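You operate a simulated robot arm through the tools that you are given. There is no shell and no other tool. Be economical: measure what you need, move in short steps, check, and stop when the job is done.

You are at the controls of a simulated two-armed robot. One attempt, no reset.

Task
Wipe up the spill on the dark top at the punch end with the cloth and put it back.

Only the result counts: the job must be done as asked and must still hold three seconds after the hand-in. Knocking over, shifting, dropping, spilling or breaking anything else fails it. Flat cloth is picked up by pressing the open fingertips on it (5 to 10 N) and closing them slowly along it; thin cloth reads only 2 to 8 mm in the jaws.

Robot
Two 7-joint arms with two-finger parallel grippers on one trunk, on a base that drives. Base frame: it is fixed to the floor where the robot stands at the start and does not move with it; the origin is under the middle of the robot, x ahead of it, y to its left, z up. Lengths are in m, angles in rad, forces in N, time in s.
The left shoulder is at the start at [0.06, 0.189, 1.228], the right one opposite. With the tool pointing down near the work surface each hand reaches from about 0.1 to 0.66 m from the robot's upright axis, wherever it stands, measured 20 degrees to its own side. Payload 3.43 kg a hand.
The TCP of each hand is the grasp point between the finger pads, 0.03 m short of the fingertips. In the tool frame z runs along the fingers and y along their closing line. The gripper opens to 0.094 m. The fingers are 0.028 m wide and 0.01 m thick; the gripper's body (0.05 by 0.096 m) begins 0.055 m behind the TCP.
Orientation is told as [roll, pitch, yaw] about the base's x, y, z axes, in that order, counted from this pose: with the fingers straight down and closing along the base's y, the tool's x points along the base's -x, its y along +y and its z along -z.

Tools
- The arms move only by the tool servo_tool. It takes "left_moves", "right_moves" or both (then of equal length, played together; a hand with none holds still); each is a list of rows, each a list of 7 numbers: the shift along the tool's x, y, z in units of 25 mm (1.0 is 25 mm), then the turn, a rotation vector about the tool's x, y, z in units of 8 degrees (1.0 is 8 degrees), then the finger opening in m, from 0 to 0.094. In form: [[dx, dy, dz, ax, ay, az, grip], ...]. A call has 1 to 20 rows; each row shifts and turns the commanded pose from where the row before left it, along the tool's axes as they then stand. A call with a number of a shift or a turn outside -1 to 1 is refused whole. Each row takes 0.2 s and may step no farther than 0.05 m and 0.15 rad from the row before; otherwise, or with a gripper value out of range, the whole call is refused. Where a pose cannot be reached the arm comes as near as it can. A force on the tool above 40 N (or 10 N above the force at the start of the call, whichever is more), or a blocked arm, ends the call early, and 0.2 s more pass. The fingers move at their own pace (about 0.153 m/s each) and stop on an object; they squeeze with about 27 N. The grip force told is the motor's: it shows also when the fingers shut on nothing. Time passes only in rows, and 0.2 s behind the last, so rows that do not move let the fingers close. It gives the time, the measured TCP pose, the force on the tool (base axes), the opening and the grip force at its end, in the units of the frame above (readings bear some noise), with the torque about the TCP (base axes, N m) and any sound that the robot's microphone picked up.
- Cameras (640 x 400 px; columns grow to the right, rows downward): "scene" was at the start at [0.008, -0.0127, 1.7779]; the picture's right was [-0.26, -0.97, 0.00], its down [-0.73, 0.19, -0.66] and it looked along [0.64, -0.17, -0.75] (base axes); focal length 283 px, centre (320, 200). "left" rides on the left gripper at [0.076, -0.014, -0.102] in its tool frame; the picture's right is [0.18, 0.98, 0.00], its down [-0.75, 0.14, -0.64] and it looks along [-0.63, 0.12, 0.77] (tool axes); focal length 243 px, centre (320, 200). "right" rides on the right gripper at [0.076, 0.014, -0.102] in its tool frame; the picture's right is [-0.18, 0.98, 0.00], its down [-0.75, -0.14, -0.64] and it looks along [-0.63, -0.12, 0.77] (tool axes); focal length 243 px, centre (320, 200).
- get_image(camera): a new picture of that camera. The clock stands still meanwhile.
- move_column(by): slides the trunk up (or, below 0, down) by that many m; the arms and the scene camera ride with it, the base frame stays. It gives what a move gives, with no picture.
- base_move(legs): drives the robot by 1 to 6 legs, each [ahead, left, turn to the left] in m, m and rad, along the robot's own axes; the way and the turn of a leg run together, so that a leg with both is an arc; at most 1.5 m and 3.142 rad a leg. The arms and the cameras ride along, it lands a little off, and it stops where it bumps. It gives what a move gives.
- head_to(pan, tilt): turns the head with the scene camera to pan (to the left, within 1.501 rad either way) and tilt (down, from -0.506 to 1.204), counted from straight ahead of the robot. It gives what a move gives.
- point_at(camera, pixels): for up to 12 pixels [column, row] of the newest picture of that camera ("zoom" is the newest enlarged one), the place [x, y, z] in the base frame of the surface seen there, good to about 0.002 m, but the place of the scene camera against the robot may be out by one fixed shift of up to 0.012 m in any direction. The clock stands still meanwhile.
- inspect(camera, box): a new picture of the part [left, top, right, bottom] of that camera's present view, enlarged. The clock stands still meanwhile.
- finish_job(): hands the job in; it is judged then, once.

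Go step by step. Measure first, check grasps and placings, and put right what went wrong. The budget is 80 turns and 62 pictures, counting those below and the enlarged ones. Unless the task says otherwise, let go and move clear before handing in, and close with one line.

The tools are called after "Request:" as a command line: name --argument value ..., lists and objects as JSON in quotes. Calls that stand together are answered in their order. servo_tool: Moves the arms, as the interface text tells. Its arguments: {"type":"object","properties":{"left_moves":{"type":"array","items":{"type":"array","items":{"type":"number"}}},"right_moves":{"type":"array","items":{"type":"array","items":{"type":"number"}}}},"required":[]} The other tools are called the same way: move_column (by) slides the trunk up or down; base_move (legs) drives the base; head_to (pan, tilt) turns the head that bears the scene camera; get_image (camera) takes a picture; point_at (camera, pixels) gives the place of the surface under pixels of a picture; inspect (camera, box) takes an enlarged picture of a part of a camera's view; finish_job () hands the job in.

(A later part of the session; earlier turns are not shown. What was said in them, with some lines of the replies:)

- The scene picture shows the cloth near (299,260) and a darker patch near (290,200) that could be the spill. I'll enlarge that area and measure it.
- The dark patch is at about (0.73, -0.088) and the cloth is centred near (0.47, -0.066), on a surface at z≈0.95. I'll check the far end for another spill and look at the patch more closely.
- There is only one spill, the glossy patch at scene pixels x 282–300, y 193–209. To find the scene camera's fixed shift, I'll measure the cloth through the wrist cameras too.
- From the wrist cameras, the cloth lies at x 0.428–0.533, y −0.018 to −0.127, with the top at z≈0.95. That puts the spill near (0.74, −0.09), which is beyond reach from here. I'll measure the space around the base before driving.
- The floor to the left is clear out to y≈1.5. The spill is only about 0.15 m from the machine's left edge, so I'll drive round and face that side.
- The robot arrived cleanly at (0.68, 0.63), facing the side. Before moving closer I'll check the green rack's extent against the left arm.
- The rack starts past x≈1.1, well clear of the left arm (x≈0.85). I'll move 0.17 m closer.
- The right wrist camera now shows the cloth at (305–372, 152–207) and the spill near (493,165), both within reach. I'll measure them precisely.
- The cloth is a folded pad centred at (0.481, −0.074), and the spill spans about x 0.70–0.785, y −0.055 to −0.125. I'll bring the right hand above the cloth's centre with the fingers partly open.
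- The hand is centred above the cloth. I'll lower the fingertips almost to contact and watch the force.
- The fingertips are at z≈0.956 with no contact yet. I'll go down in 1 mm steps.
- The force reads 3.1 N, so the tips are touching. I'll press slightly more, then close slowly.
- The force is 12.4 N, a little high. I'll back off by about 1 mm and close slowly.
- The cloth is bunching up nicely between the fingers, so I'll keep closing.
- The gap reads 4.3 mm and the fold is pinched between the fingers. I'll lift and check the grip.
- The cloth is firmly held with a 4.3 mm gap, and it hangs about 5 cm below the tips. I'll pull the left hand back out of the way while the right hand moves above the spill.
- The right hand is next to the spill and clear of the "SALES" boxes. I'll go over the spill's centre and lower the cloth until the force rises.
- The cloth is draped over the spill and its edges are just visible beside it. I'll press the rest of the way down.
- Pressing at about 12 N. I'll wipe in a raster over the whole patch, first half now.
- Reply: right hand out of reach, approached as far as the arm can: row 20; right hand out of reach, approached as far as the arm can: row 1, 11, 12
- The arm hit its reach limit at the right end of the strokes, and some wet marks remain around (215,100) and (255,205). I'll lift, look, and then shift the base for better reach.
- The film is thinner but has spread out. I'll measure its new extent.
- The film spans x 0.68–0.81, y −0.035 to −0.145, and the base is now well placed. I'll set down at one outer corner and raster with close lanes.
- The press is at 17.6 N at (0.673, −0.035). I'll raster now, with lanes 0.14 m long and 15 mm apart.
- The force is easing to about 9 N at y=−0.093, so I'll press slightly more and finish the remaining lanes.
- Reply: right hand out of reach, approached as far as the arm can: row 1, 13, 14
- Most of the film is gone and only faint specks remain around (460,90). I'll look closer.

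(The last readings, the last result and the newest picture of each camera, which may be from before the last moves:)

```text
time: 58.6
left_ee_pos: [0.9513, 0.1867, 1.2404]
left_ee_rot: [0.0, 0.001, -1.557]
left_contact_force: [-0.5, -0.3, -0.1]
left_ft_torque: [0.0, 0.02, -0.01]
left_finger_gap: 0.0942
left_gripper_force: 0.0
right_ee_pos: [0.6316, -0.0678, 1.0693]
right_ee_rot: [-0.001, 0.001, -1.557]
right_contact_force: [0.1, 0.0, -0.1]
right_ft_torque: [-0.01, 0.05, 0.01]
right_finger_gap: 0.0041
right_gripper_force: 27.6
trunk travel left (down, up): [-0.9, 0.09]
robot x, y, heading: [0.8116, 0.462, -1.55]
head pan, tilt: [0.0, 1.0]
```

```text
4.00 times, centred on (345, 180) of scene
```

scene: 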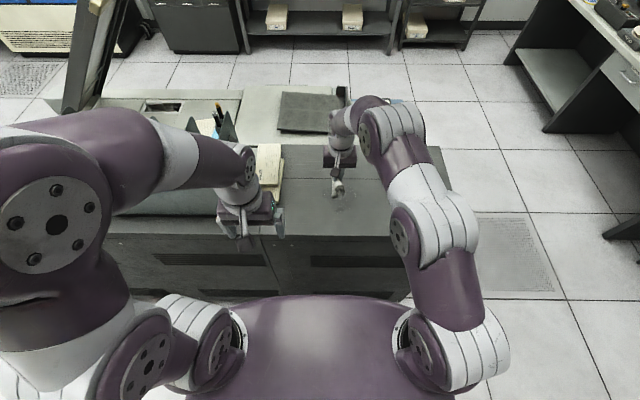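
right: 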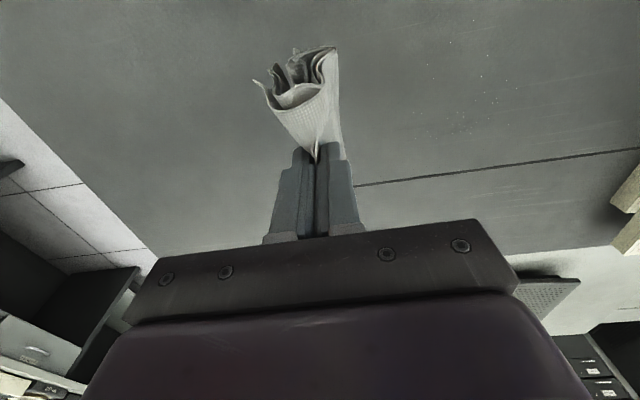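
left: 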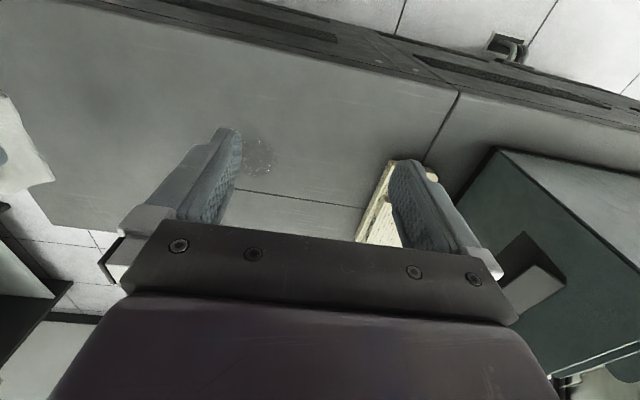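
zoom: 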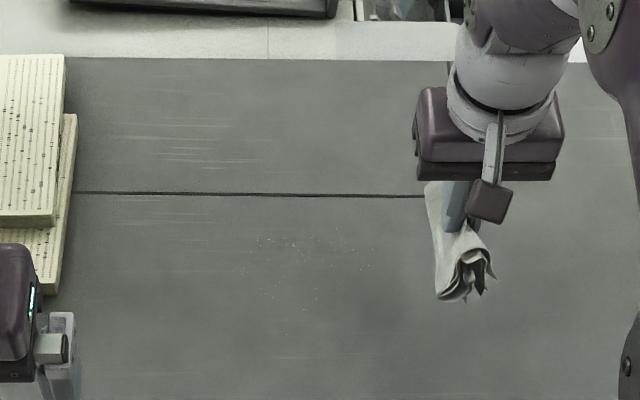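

Only tiny droplets are left. I'll measure where they lie in the enlarged picture so I can aim another pass.

Request:
point_at --camera "zoom" --pixels '[[240, 270], [258, 240], [300, 240], [375, 245], [370, 265], [305, 308], [287, 333], [310, 265]]'

Request:
base_move --legs '[[0.03, 0, 0]]'

```text
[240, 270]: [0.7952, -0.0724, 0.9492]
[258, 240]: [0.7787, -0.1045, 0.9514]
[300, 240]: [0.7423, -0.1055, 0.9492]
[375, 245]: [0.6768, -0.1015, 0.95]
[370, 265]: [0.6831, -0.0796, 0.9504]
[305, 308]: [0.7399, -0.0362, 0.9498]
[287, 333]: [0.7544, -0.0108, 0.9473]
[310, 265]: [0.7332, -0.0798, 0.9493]
```

```text
time: 59.4
left_ee_pos: [0.9503, 0.1641, 1.2408]
left_ee_rot: [-0.001, -0.005, -1.557]
left_contact_force: [-0.6, 0.9, 0.0]
left_ft_torque: [-0.05, 0.03, -0.01]
left_finger_gap: 0.0941
left_gripper_force: 0.0
right_ee_pos: [0.6327, -0.0924, 1.0722]
right_ee_rot: [-0.001, -0.007, -1.557]
right_contact_force: [0.6, 0.1, 0.0]
right_ft_torque: [-0.05, -0.03, 0.02]
right_finger_gap: 0.0046
right_gripper_force: 27.1
trunk travel left (down, up): [-0.9, 0.09]
robot x, y, heading: [0.8138, 0.4371, -1.556]
head pan, tilt: [0.0, 1.0]
```

The remaining specks lie within x 0.68–0.80, y −0.015 to −0.12. I'll do a second pass with strokes across y, starting at (0.665, −0.012).

Request:
servo_tool --right_moves '[[0.8, 0.35, 0, 0, 0, 0, 0], [0.8, 0.35, 0, 0, 0, 0, 0], [0.8, 0.35, 0, 0, 0, 0, 0], [0.8, 0.3, 0, 0, 0, 0, 0], [0, 0, 0.8, 0, 0, 0, 0], [0, 0, 0.8, 0, 0, 0, 0], [0, 0, 0.8, 0, 0, 0, 0], [0, 0, 0.8, 0, 0, 0, 0], [0, 0, 0.25, 0, 0, 0, 0], [0, 0, 0.08, 0, 0, 0, 0], [0, 0, 0.03, 0, 0, 0, 0], [0, 0, 0, 0, 0, 0, 0]]'

```text
time: 61.9
left_ee_pos: [0.9527, 0.1598, 1.2404]
left_ee_rot: [0.0, -0.002, -1.556]
left_contact_force: [0.8, -0.1, -0.2]
left_ft_torque: [0.02, -0.03, 0.02]
left_finger_gap: 0.0942
left_gripper_force: 0.1
right_ee_pos: [0.6647, -0.0194, 0.9861]
right_ee_rot: [0.0, -0.009, -1.555]
right_contact_force: [-0.2, 3.6, 23.4]
right_ft_torque: [0.1, 0.16, -0.06]
right_finger_gap: 0.0043
right_gripper_force: 27.3
trunk travel left (down, up): [-0.9, 0.09]
robot x, y, heading: [0.8136, 0.4341, -1.552]
head pan, tilt: [0.0, 1.0]
stopped in row 12 (right hand): the force on the tool passed its limit (the readings are from after the stop); the commanded pose is now the measured one
```

The press briefly exceeded the limit because the cloth is folded thicker under the tips here. It now sits at 0.986, so I'll start the strokes.

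Request:
servo_tool --right_moves '[[0.3, 0, 0, 0, 0, 0, 0], [-0.9, 0, 0, 0, 0, 0, 0], [-0.9, 0, 0, 0, 0, 0, 0], [-0.9, 0, 0, 0, 0, 0, 0], [-0.9, 0, 0, 0, 0, 0, 0], [-0.9, 0, 0, 0, 0, 0, 0], [-0.9, 0, 0, 0, 0, 0, 0], [0, 0.65, 0, 0, 0, 0, 0], [0.9, 0, 0, 0, 0, 0, 0], [0.9, 0, 0, 0, 0, 0, 0], [0.9, 0, 0, 0, 0, 0, 0], [0.9, 0, 0, 0, 0, 0, 0], [0.9, 0, 0, 0, 0, 0, 0], [0.9, 0, 0, 0, 0, 0, 0], [0, 0.65, 0, 0, 0, 0, 0]]'

```text
time: 62.4
left_ee_pos: [0.9525, 0.1597, 1.2399]
left_ee_rot: [0.001, -0.001, -1.557]
left_contact_force: [0.9, 0.1, 0.3]
left_ft_torque: [0.02, -0.02, -0.02]
left_finger_gap: 0.0939
left_gripper_force: 0.0
right_ee_pos: [0.6657, -0.0206, 0.9844]
right_ee_rot: [0.0, -0.007, -1.555]
right_contact_force: [2.0, 3.5, 20.5]
right_ft_torque: [0.11, 0.04, -0.04]
right_finger_gap: 0.0046
right_gripper_force: 27.4
trunk travel left (down, up): [-0.9, 0.09]
robot x, y, heading: [0.8156, 0.4338, -1.557]
head pan, tilt: [0.0, 1.0]
stopped in row 2 (right hand): the force on the tool passed its limit (the readings are from after the stop); the commanded pose is now the measured one
```

The force is still about 20 N and spiking, so I'll back off about 1.5 mm before stroking.

Request:
servo_tool --right_moves '[[0, 0, -0.06, 0, 0, 0, 0], [0, 0, 0, 0, 0, 0, 0]]'

Request:
get_image --camera "right"

```text
time: 63.0
left_ee_pos: [0.9504, 0.158, 1.2395]
left_ee_rot: [0.001, 0.001, -1.557]
left_contact_force: [0.4, 0.2, -0.8]
left_ft_torque: [-0.02, -0.01, -0.02]
left_finger_gap: 0.0939
left_gripper_force: 0.1
right_ee_pos: [0.6645, -0.0199, 0.9846]
right_ee_rot: [-0.001, -0.006, -1.556]
right_contact_force: [2.6, 1.9, 12.7]
right_ft_torque: [0.05, -0.04, 0.0]
right_finger_gap: 0.0042
right_gripper_force: 26.4
trunk travel left (down, up): [-0.9, 0.09]
robot x, y, heading: [0.81, 0.4373, -1.555]
head pan, tilt: [0.0, 1.0]
```

```text
35 pictures are left
```

right: 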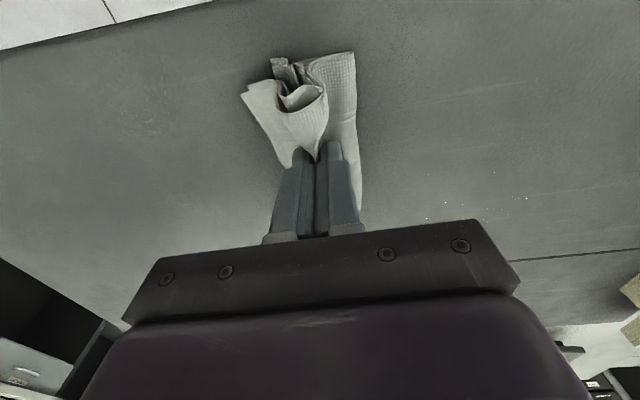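

The force is 12.7 N and all is normal. I'll run the strokes.

Request:
servo_tool --right_moves '[[-0.4, 0, 0, 0, 0, 0, 0], [-0.8, 0, 0, 0, 0, 0, 0], [-0.8, 0, 0, 0, 0, 0, 0], [-0.8, 0, 0, 0, 0, 0, 0], [-0.8, 0, 0, 0, 0, 0, 0], [-0.8, 0, 0, 0, 0, 0, 0], [-0.8, 0, 0, 0, 0, 0, 0], [0, 0.65, 0, 0, 0, 0, 0], [0.8, 0, 0, 0, 0, 0, 0], [0.8, 0, 0, 0, 0, 0, 0], [0.8, 0, 0, 0, 0, 0, 0], [0.8, 0, 0, 0, 0, 0, 0], [0.8, 0, 0, 0, 0, 0, 0], [0.8, 0, 0, 0, 0, 0, 0], [0.4, 0, 0, 0, 0, 0, 0], [0, 0.65, 0, 0, 0, 0, 0]]'

```text
time: 66.4
left_ee_pos: [0.9506, 0.1578, 1.2401]
left_ee_rot: [0.0, 0.002, -1.558]
left_contact_force: [-0.4, 0.5, -0.3]
left_ft_torque: [0.0, 0.03, 0.02]
left_finger_gap: 0.094
left_gripper_force: 0.1
right_ee_pos: [0.696, -0.0201, 0.9835]
right_ee_rot: [0.0, -0.004, -1.556]
right_contact_force: [-2.0, -0.4, 6.8]
right_ft_torque: [0.01, 0.08, 0.01]
right_finger_gap: 0.0045
right_gripper_force: 26.9
trunk travel left (down, up): [-0.9, 0.09]
robot x, y, heading: [0.813, 0.4311, -1.555]
head pan, tilt: [0.0, 1.0]
```

The strokes work at about 7 N. I'll press a touch more and continue.

Request:
servo_tool --right_moves '[[-0.4, 0, 0.03, 0, 0, 0, 0], [-0.8, 0, 0, 0, 0, 0, 0], [-0.8, 0, 0, 0, 0, 0, 0], [-0.8, 0, 0, 0, 0, 0, 0], [-0.8, 0, 0, 0, 0, 0, 0], [-0.8, 0, 0, 0, 0, 0, 0], [-0.8, 0, 0, 0, 0, 0, 0], [0, 0.65, 0, 0, 0, 0, 0], [0.8, 0, 0, 0, 0, 0, 0], [0.8, 0, 0, 0, 0, 0, 0], [0.8, 0, 0, 0, 0, 0, 0], [0.8, 0, 0, 0, 0, 0, 0], [0.8, 0, 0, 0, 0, 0, 0], [0.8, 0, 0, 0, 0, 0, 0], [0.4, 0, 0, 0, 0, 0, 0], [0, 0.65, 0, 0, 0, 0, 0]]'

Request:
servo_tool --right_moves '[[-0.4, 0, 0, 0, 0, 0, 0], [-0.8, 0, 0, 0, 0, 0, 0], [-0.8, 0, 0, 0, 0, 0, 0], [-0.8, 0, 0, 0, 0, 0, 0], [-0.8, 0, 0, 0, 0, 0, 0], [-0.8, 0, 0, 0, 0, 0, 0], [-0.8, 0, 0, 0, 0, 0, 0], [0, 0.65, 0, 0, 0, 0, 0], [0.8, 0, 0, 0, 0, 0, 0], [0.8, 0, 0, 0, 0, 0, 0], [0.8, 0, 0, 0, 0, 0, 0], [0.8, 0, 0, 0, 0, 0, 0], [0.8, 0, 0, 0, 0, 0, 0], [0.8, 0, 0, 0, 0, 0, 0], [0.4, 0, 0, 0, 0, 0, 0], [0, 0.65, 0, 0, 0, 0, 0]]'

Request:
servo_tool --right_moves '[[-0.4, 0, 0, 0, 0, 0, 0], [-0.8, 0, 0, 0, 0, 0, 0], [-0.8, 0, 0, 0, 0, 0, 0], [-0.8, 0, 0, 0, 0, 0, 0], [-0.8, 0, 0, 0, 0, 0, 0], [-0.8, 0, 0, 0, 0, 0, 0], [-0.8, 0, 0, 0, 0, 0, 0], [0, 0.65, 0, 0, 0, 0, 0], [0.8, 0, 0, 0, 0, 0, 0], [0.8, 0, 0, 0, 0, 0, 0], [0.8, 0, 0, 0, 0, 0, 0], [0.8, 0, 0, 0, 0, 0, 0], [0.8, 0, 0, 0, 0, 0, 0], [0.8, 0, 0, 0, 0, 0, 0], [0.4, 0, 0, 0, 0, 0, 0], [0, 0.65, 0, 0, 0, 0, 0]]'

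```text
time: 69.8
left_ee_pos: [0.9514, 0.1577, 1.2401]
left_ee_rot: [0.0, -0.001, -1.556]
left_contact_force: [0.5, -0.1, -0.2]
left_ft_torque: [-0.02, 0.0, -0.01]
left_finger_gap: 0.094
left_gripper_force: 0.1
right_ee_pos: [0.729, -0.0191, 0.9844]
right_ee_rot: [0.002, -0.005, -1.557]
right_contact_force: [-3.1, 0.2, 5.5]
right_ft_torque: [-0.01, 0.1, 0.01]
right_finger_gap: 0.0043
right_gripper_force: 26.8
trunk travel left (down, up): [-0.9, 0.09]
robot x, y, heading: [0.8124, 0.4337, -1.557]
head pan, tilt: [0.0, 1.0]
```

```text
time: 73.2
left_ee_pos: [0.9515, 0.158, 1.2402]
left_ee_rot: [-0.002, 0.001, -1.557]
left_contact_force: [-0.4, 0.6, 0.8]
left_ft_torque: [-0.02, 0.02, 0.03]
left_finger_gap: 0.094
left_gripper_force: 0.0
right_ee_pos: [0.7601, -0.0173, 0.9842]
right_ee_rot: [0.002, -0.004, -1.557]
right_contact_force: [-2.2, -0.4, 8.8]
right_ft_torque: [-0.02, 0.08, -0.01]
right_finger_gap: 0.0043
right_gripper_force: 26.9
trunk travel left (down, up): [-0.9, 0.09]
robot x, y, heading: [0.8125, 0.4351, -1.554]
head pan, tilt: [0.0, 1.0]
```

```text
time: 76.6
left_ee_pos: [0.9495, 0.1579, 1.2412]
left_ee_rot: [0.0, -0.002, -1.557]
left_contact_force: [-0.3, -0.7, -0.1]
left_ft_torque: [0.0, 0.0, -0.01]
left_finger_gap: 0.0942
left_gripper_force: 0.0
right_ee_pos: [0.7948, -0.0186, 0.9844]
right_ee_rot: [-0.001, -0.003, -1.557]
right_contact_force: [-3.3, -0.1, 9.8]
right_ft_torque: [0.01, 0.12, -0.01]
right_finger_gap: 0.0045
right_gripper_force: 27.2
trunk travel left (down, up): [-0.9, 0.09]
robot x, y, heading: [0.8136, 0.4323, -1.558]
head pan, tilt: [0.0, 1.0]
```

Two more lanes will finish the far side, then I'll lift and look.

Request:
servo_tool --right_moves '[[-0.4, 0, 0, 0, 0, 0, 0], [-0.8, 0, 0, 0, 0, 0, 0], [-0.8, 0, 0, 0, 0, 0, 0], [-0.8, 0, 0, 0, 0, 0, 0], [-0.8, 0, 0, 0, 0, 0, 0], [-0.8, 0, 0, 0, 0, 0, 0], [-0.8, 0, 0, 0, 0, 0, 0], [0, 0.65, 0, 0, 0, 0, 0], [0.8, 0, 0, 0, 0, 0, 0], [0.8, 0, 0, 0, 0, 0, 0], [0.8, 0, 0, 0, 0, 0, 0], [0.8, 0, 0, 0, 0, 0, 0], [0.8, 0, 0, 0, 0, 0, 0], [0.8, 0, 0, 0, 0, 0, 0]]'

Request:
servo_tool --right_moves '[[0, 0, -0.8, 0, 0, 0, 0], [0, -0.9, -0.9, 0, 0, 0, 0], [0, -0.9, -0.9, 0, 0, 0, 0], [0, -0.9, -0.9, 0, 0, 0, 0], [0, -0.9, 0, 0, 0, 0, 0], [0, -0.9, 0, 0, 0, 0, 0], [0, -0.9, 0, 0, 0, 0, 0], [0, -0.9, 0, 0, 0, 0, 0], [0, -0.9, 0, 0, 0, 0, 0], [0, 0, 0, 0, 0, 0, 0]]'

Request:
inspect --camera "right" --box '[340, 0, 640, 190]'

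Request:
inspect --camera "scene" --box '[270, 130, 420, 230]'

```text
time: 79.6
left_ee_pos: [0.9515, 0.157, 1.2403]
left_ee_rot: [0.0, 0.0, -1.558]
left_contact_force: [0.3, 0.2, -0.4]
left_ft_torque: [-0.02, 0.01, -0.01]
left_finger_gap: 0.0938
left_gripper_force: 0.0
right_ee_pos: [0.8101, -0.0286, 0.985]
right_ee_rot: [0.002, -0.006, -1.555]
right_contact_force: [0.4, 0.2, 0.6]
right_ft_torque: [-0.01, 0.0, 0.01]
right_finger_gap: 0.0042
right_gripper_force: 26.9
trunk travel left (down, up): [-0.9, 0.09]
robot x, y, heading: [0.8094, 0.4317, -1.557]
head pan, tilt: [0.0, 1.0]
```

```text
time: 81.8
left_ee_pos: [0.9513, 0.1568, 1.2407]
left_ee_rot: [0.0, 0.0, -1.554]
left_contact_force: [0.4, 0.2, -0.3]
left_ft_torque: [0.01, 0.01, 0.03]
left_finger_gap: 0.094
left_gripper_force: 0.1
right_ee_pos: [0.6284, -0.0308, 1.0718]
right_ee_rot: [0.001, -0.002, -1.556]
right_contact_force: [0.1, 0.3, -0.1]
right_ft_torque: [0.02, 0.02, 0.0]
right_finger_gap: 0.0044
right_gripper_force: 26.6
trunk travel left (down, up): [-0.9, 0.09]
robot x, y, heading: [0.811, 0.4328, -1.555]
head pan, tilt: [0.0, 1.0]
```

```text
2.11 times, centred on (490, 95) of right
```

zoom: 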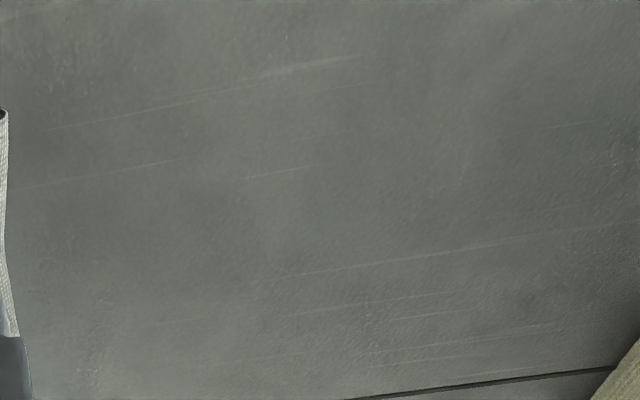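

```text
4.00 times, centred on (345, 180) of scene
```

zoom: 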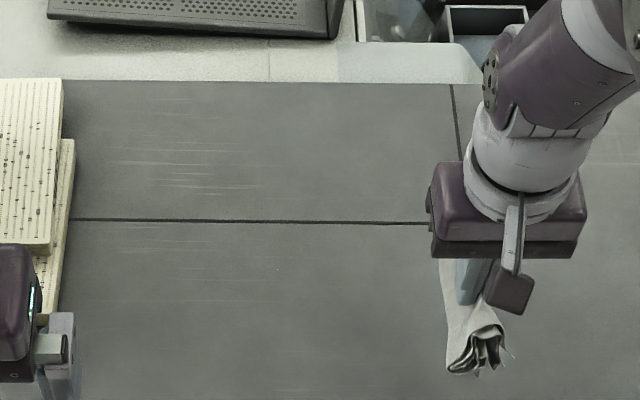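

The top now looks clean in both views. I'll bring the cloth back to its original spot at (0.481, −0.0745), moving the base back a bit first.

Request:
base_move --legs '[[0, -0.13, 0]]'

```text
time: 83.1
left_ee_pos: [0.8201, 0.1547, 1.2406]
left_ee_rot: [-0.001, -0.001, -1.557]
left_contact_force: [-0.3, 0.7, 0.1]
left_ft_torque: [-0.03, -0.02, 0.0]
left_finger_gap: 0.094
left_gripper_force: 0.0
right_ee_pos: [0.4994, -0.0327, 1.0718]
right_ee_rot: [0.0, -0.002, -1.555]
right_contact_force: [0.0, 0.0, -0.4]
right_ft_torque: [-0.01, -0.02, -0.02]
right_finger_gap: 0.0043
right_gripper_force: 26.8
trunk travel left (down, up): [-0.9, 0.09]
robot x, y, heading: [0.6822, 0.4314, -1.557]
head pan, tilt: [0.0, 1.0]
```

Next I'll move over the cloth's original centre and lower it.

Request:
servo_tool --right_moves '[[-0.83, -0.37, 0, 0, 0, 0, 0], [-0.83, -0.37, 0, 0, 0, 0, 0], [0, 0, 0.8, 0, 0, 0, 0], [0, 0, 0.8, 0, 0, 0, 0], [0, 0, 0.8, 0, 0, 0, 0], [0, 0, 0.6, 0, 0, 0, 0], [0, 0, 0.4, 0, 0, 0, 0], [0, 0, 0.06, 0, 0, 0, 0], [0, 0, 0, 0, 0, 0, 0]]'

```text
time: 85.1
left_ee_pos: [0.8202, 0.155, 1.2391]
left_ee_rot: [-0.001, 0.002, -1.557]
left_contact_force: [0.2, 0.6, -0.5]
left_ft_torque: [0.03, 0.0, -0.01]
left_finger_gap: 0.0939
left_gripper_force: 0.0
right_ee_pos: [0.4799, -0.0764, 0.9861]
right_ee_rot: [0.0, -0.005, -1.555]
right_contact_force: [0.9, -1.5, 4.7]
right_ft_torque: [-0.02, 0.05, -0.01]
right_finger_gap: 0.0046
right_gripper_force: 27.0
trunk travel left (down, up): [-0.9, 0.09]
robot x, y, heading: [0.6784, 0.4282, -1.559]
head pan, tilt: [0.0, 1.0]
```

The contact force is 4.7 N, which is gentle. I'll open slowly while holding contact so the cloth spreads out again.

Request:
servo_tool --right_moves '[[0, 0, 0.03, 0, 0, 0, 0.006], [0, 0, 0, 0, 0, 0, 0.01], [0, 0, 0, 0, 0, 0, 0.015], [0, 0, 0, 0, 0, 0, 0.02], [0, 0, 0, 0, 0, 0, 0.025], [0, 0, 0, 0, 0, 0, 0.03], [0, 0, 0, 0, 0, 0, 0.036], [0, 0, 0, 0, 0, 0, 0.042], [0, 0, 0, 0, 0, 0, 0.048], [0, 0, 0, 0, 0, 0, 0.054], [0, 0, 0, 0, 0, 0, 0.06], [0, 0, 0, 0, 0, 0, 0.066], [0, 0, 0, 0, 0, 0, 0.07]]'

Request:
get_image --camera "right"

```text
time: 87.9
left_ee_pos: [0.8197, 0.1537, 1.24]
left_ee_rot: [-0.001, -0.001, -1.556]
left_contact_force: [0.2, 0.7, -0.1]
left_ft_torque: [-0.02, 0.02, 0.02]
left_finger_gap: 0.094
left_gripper_force: 0.1
right_ee_pos: [0.4808, -0.0754, 0.9852]
right_ee_rot: [0.004, -0.004, -1.555]
right_contact_force: [0.1, 0.7, 0.2]
right_ft_torque: [-0.03, 0.03, 0.04]
right_finger_gap: 0.0701
right_gripper_force: 0.0
trunk travel left (down, up): [-0.9, 0.09]
robot x, y, heading: [0.6795, 0.4294, -1.564]
head pan, tilt: [0.0, 1.0]
```

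```text
32 pictures are left
```

right: 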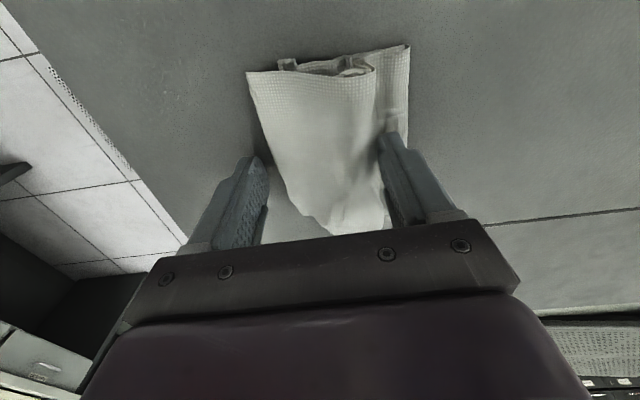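

The cloth has spread out again between the fingers. I'll lift straight up and inspect it.

Request:
servo_tool --right_moves '[[0, 0, -0.1, 0, 0, 0, 0.07], [0, 0, -0.4, 0, 0, 0, 0.07], [0, 0, -0.9, 0, 0, 0, 0.07], [0, 0, -0.9, 0, 0, 0, 0.07], [0.5, 0, -0.9, 0, 0, 0, 0.07], [0.9, 0, -0.9, 0, 0, 0, 0.07], [0.9, 0, -0.5, 0, 0, 0, 0.07], [0.9, 0, -0.5, 0, 0, 0, 0.07], [0, 0, 0, 0, 0, 0, 0.07]]'

Request:
get_image --camera "right"

Request:
get_image --camera "scene"

```text
time: 89.9
left_ee_pos: [0.8195, 0.1544, 1.2386]
left_ee_rot: [0.0, 0.002, -1.558]
left_contact_force: [0.2, 0.3, 0.4]
left_ft_torque: [0.0, 0.01, 0.0]
left_finger_gap: 0.094
left_gripper_force: 0.0
right_ee_pos: [0.4785, 0.0037, 1.1142]
right_ee_rot: [0.003, -0.003, -1.554]
right_contact_force: [-0.3, -0.7, 0.4]
right_ft_torque: [-0.03, 0.0, 0.01]
right_finger_gap: 0.07
right_gripper_force: 0.2
trunk travel left (down, up): [-0.9, 0.09]
robot x, y, heading: [0.6794, 0.4318, -1.554]
head pan, tilt: [0.0, 1.0]
```

```text
31 pictures are left
```

right: 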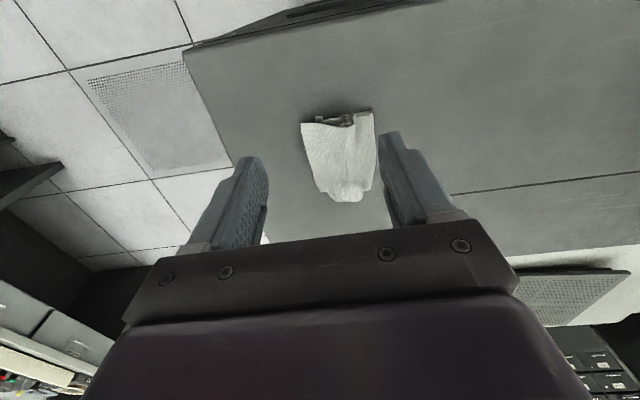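

```text
30 pictures are left
```

scene: 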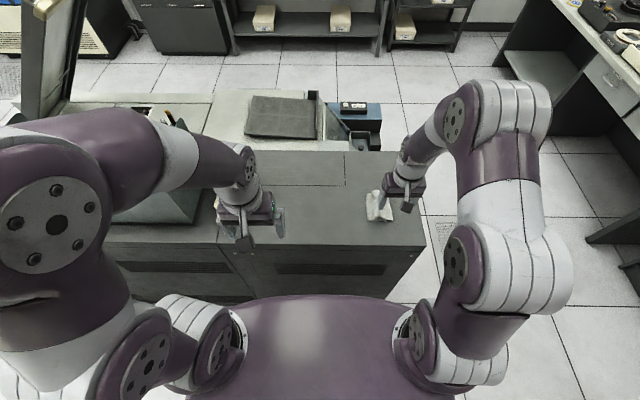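

The cloth is back on its spot, slightly crumpled. I'll measure its position and check the cleaned area once more.

Request:
point_at --camera "right" --pixels '[[302, 122], [373, 110], [372, 188], [320, 193], [350, 202], [340, 155]]'

Request:
inspect --camera "right" --box '[280, 90, 400, 220]'

Request:
inspect --camera "scene" --box '[270, 140, 400, 230]'

Request:
inspect --camera "right" --box '[400, 0, 640, 170]'

```text
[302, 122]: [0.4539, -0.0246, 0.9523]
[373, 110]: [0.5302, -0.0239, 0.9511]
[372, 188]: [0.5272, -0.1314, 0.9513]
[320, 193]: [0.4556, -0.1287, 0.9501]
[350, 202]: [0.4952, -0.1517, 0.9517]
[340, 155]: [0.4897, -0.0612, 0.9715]
```

```text
3.08 times, centred on (340, 155) of right
```

zoom: 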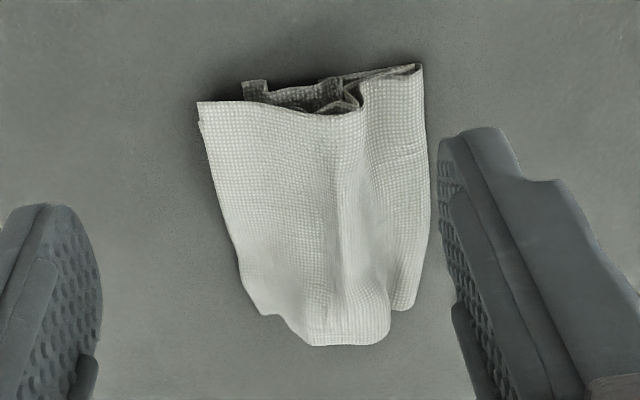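

```text
4.44 times, centred on (335, 185) of scene
```

zoom: 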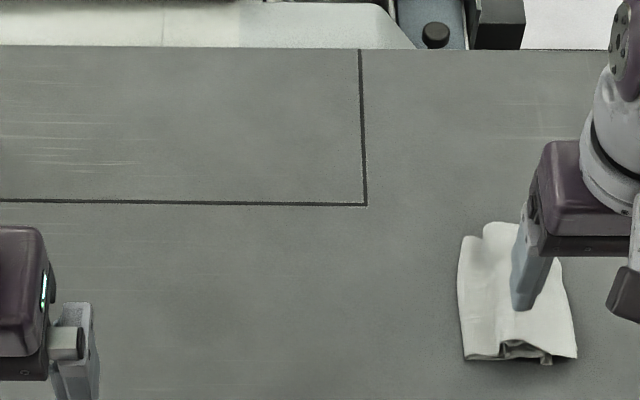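

```text
2.35 times, centred on (520, 85) of right
```

zoom: 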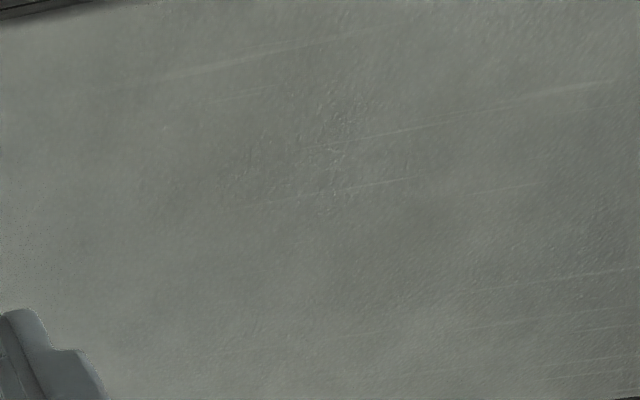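

The dark top is clean and dry in both views. The cloth lies back on its spot (centre about 1 cm from where it started), and both hands are clear, so I'm handing in.

Request:
finish_job

```text
The job is handed in.
```

I wiped up the spill on the dark top and put the cloth back; I saw no wet marks left in the last pictures. The cloth is about 1 cm from where it started and slightly crumpled.
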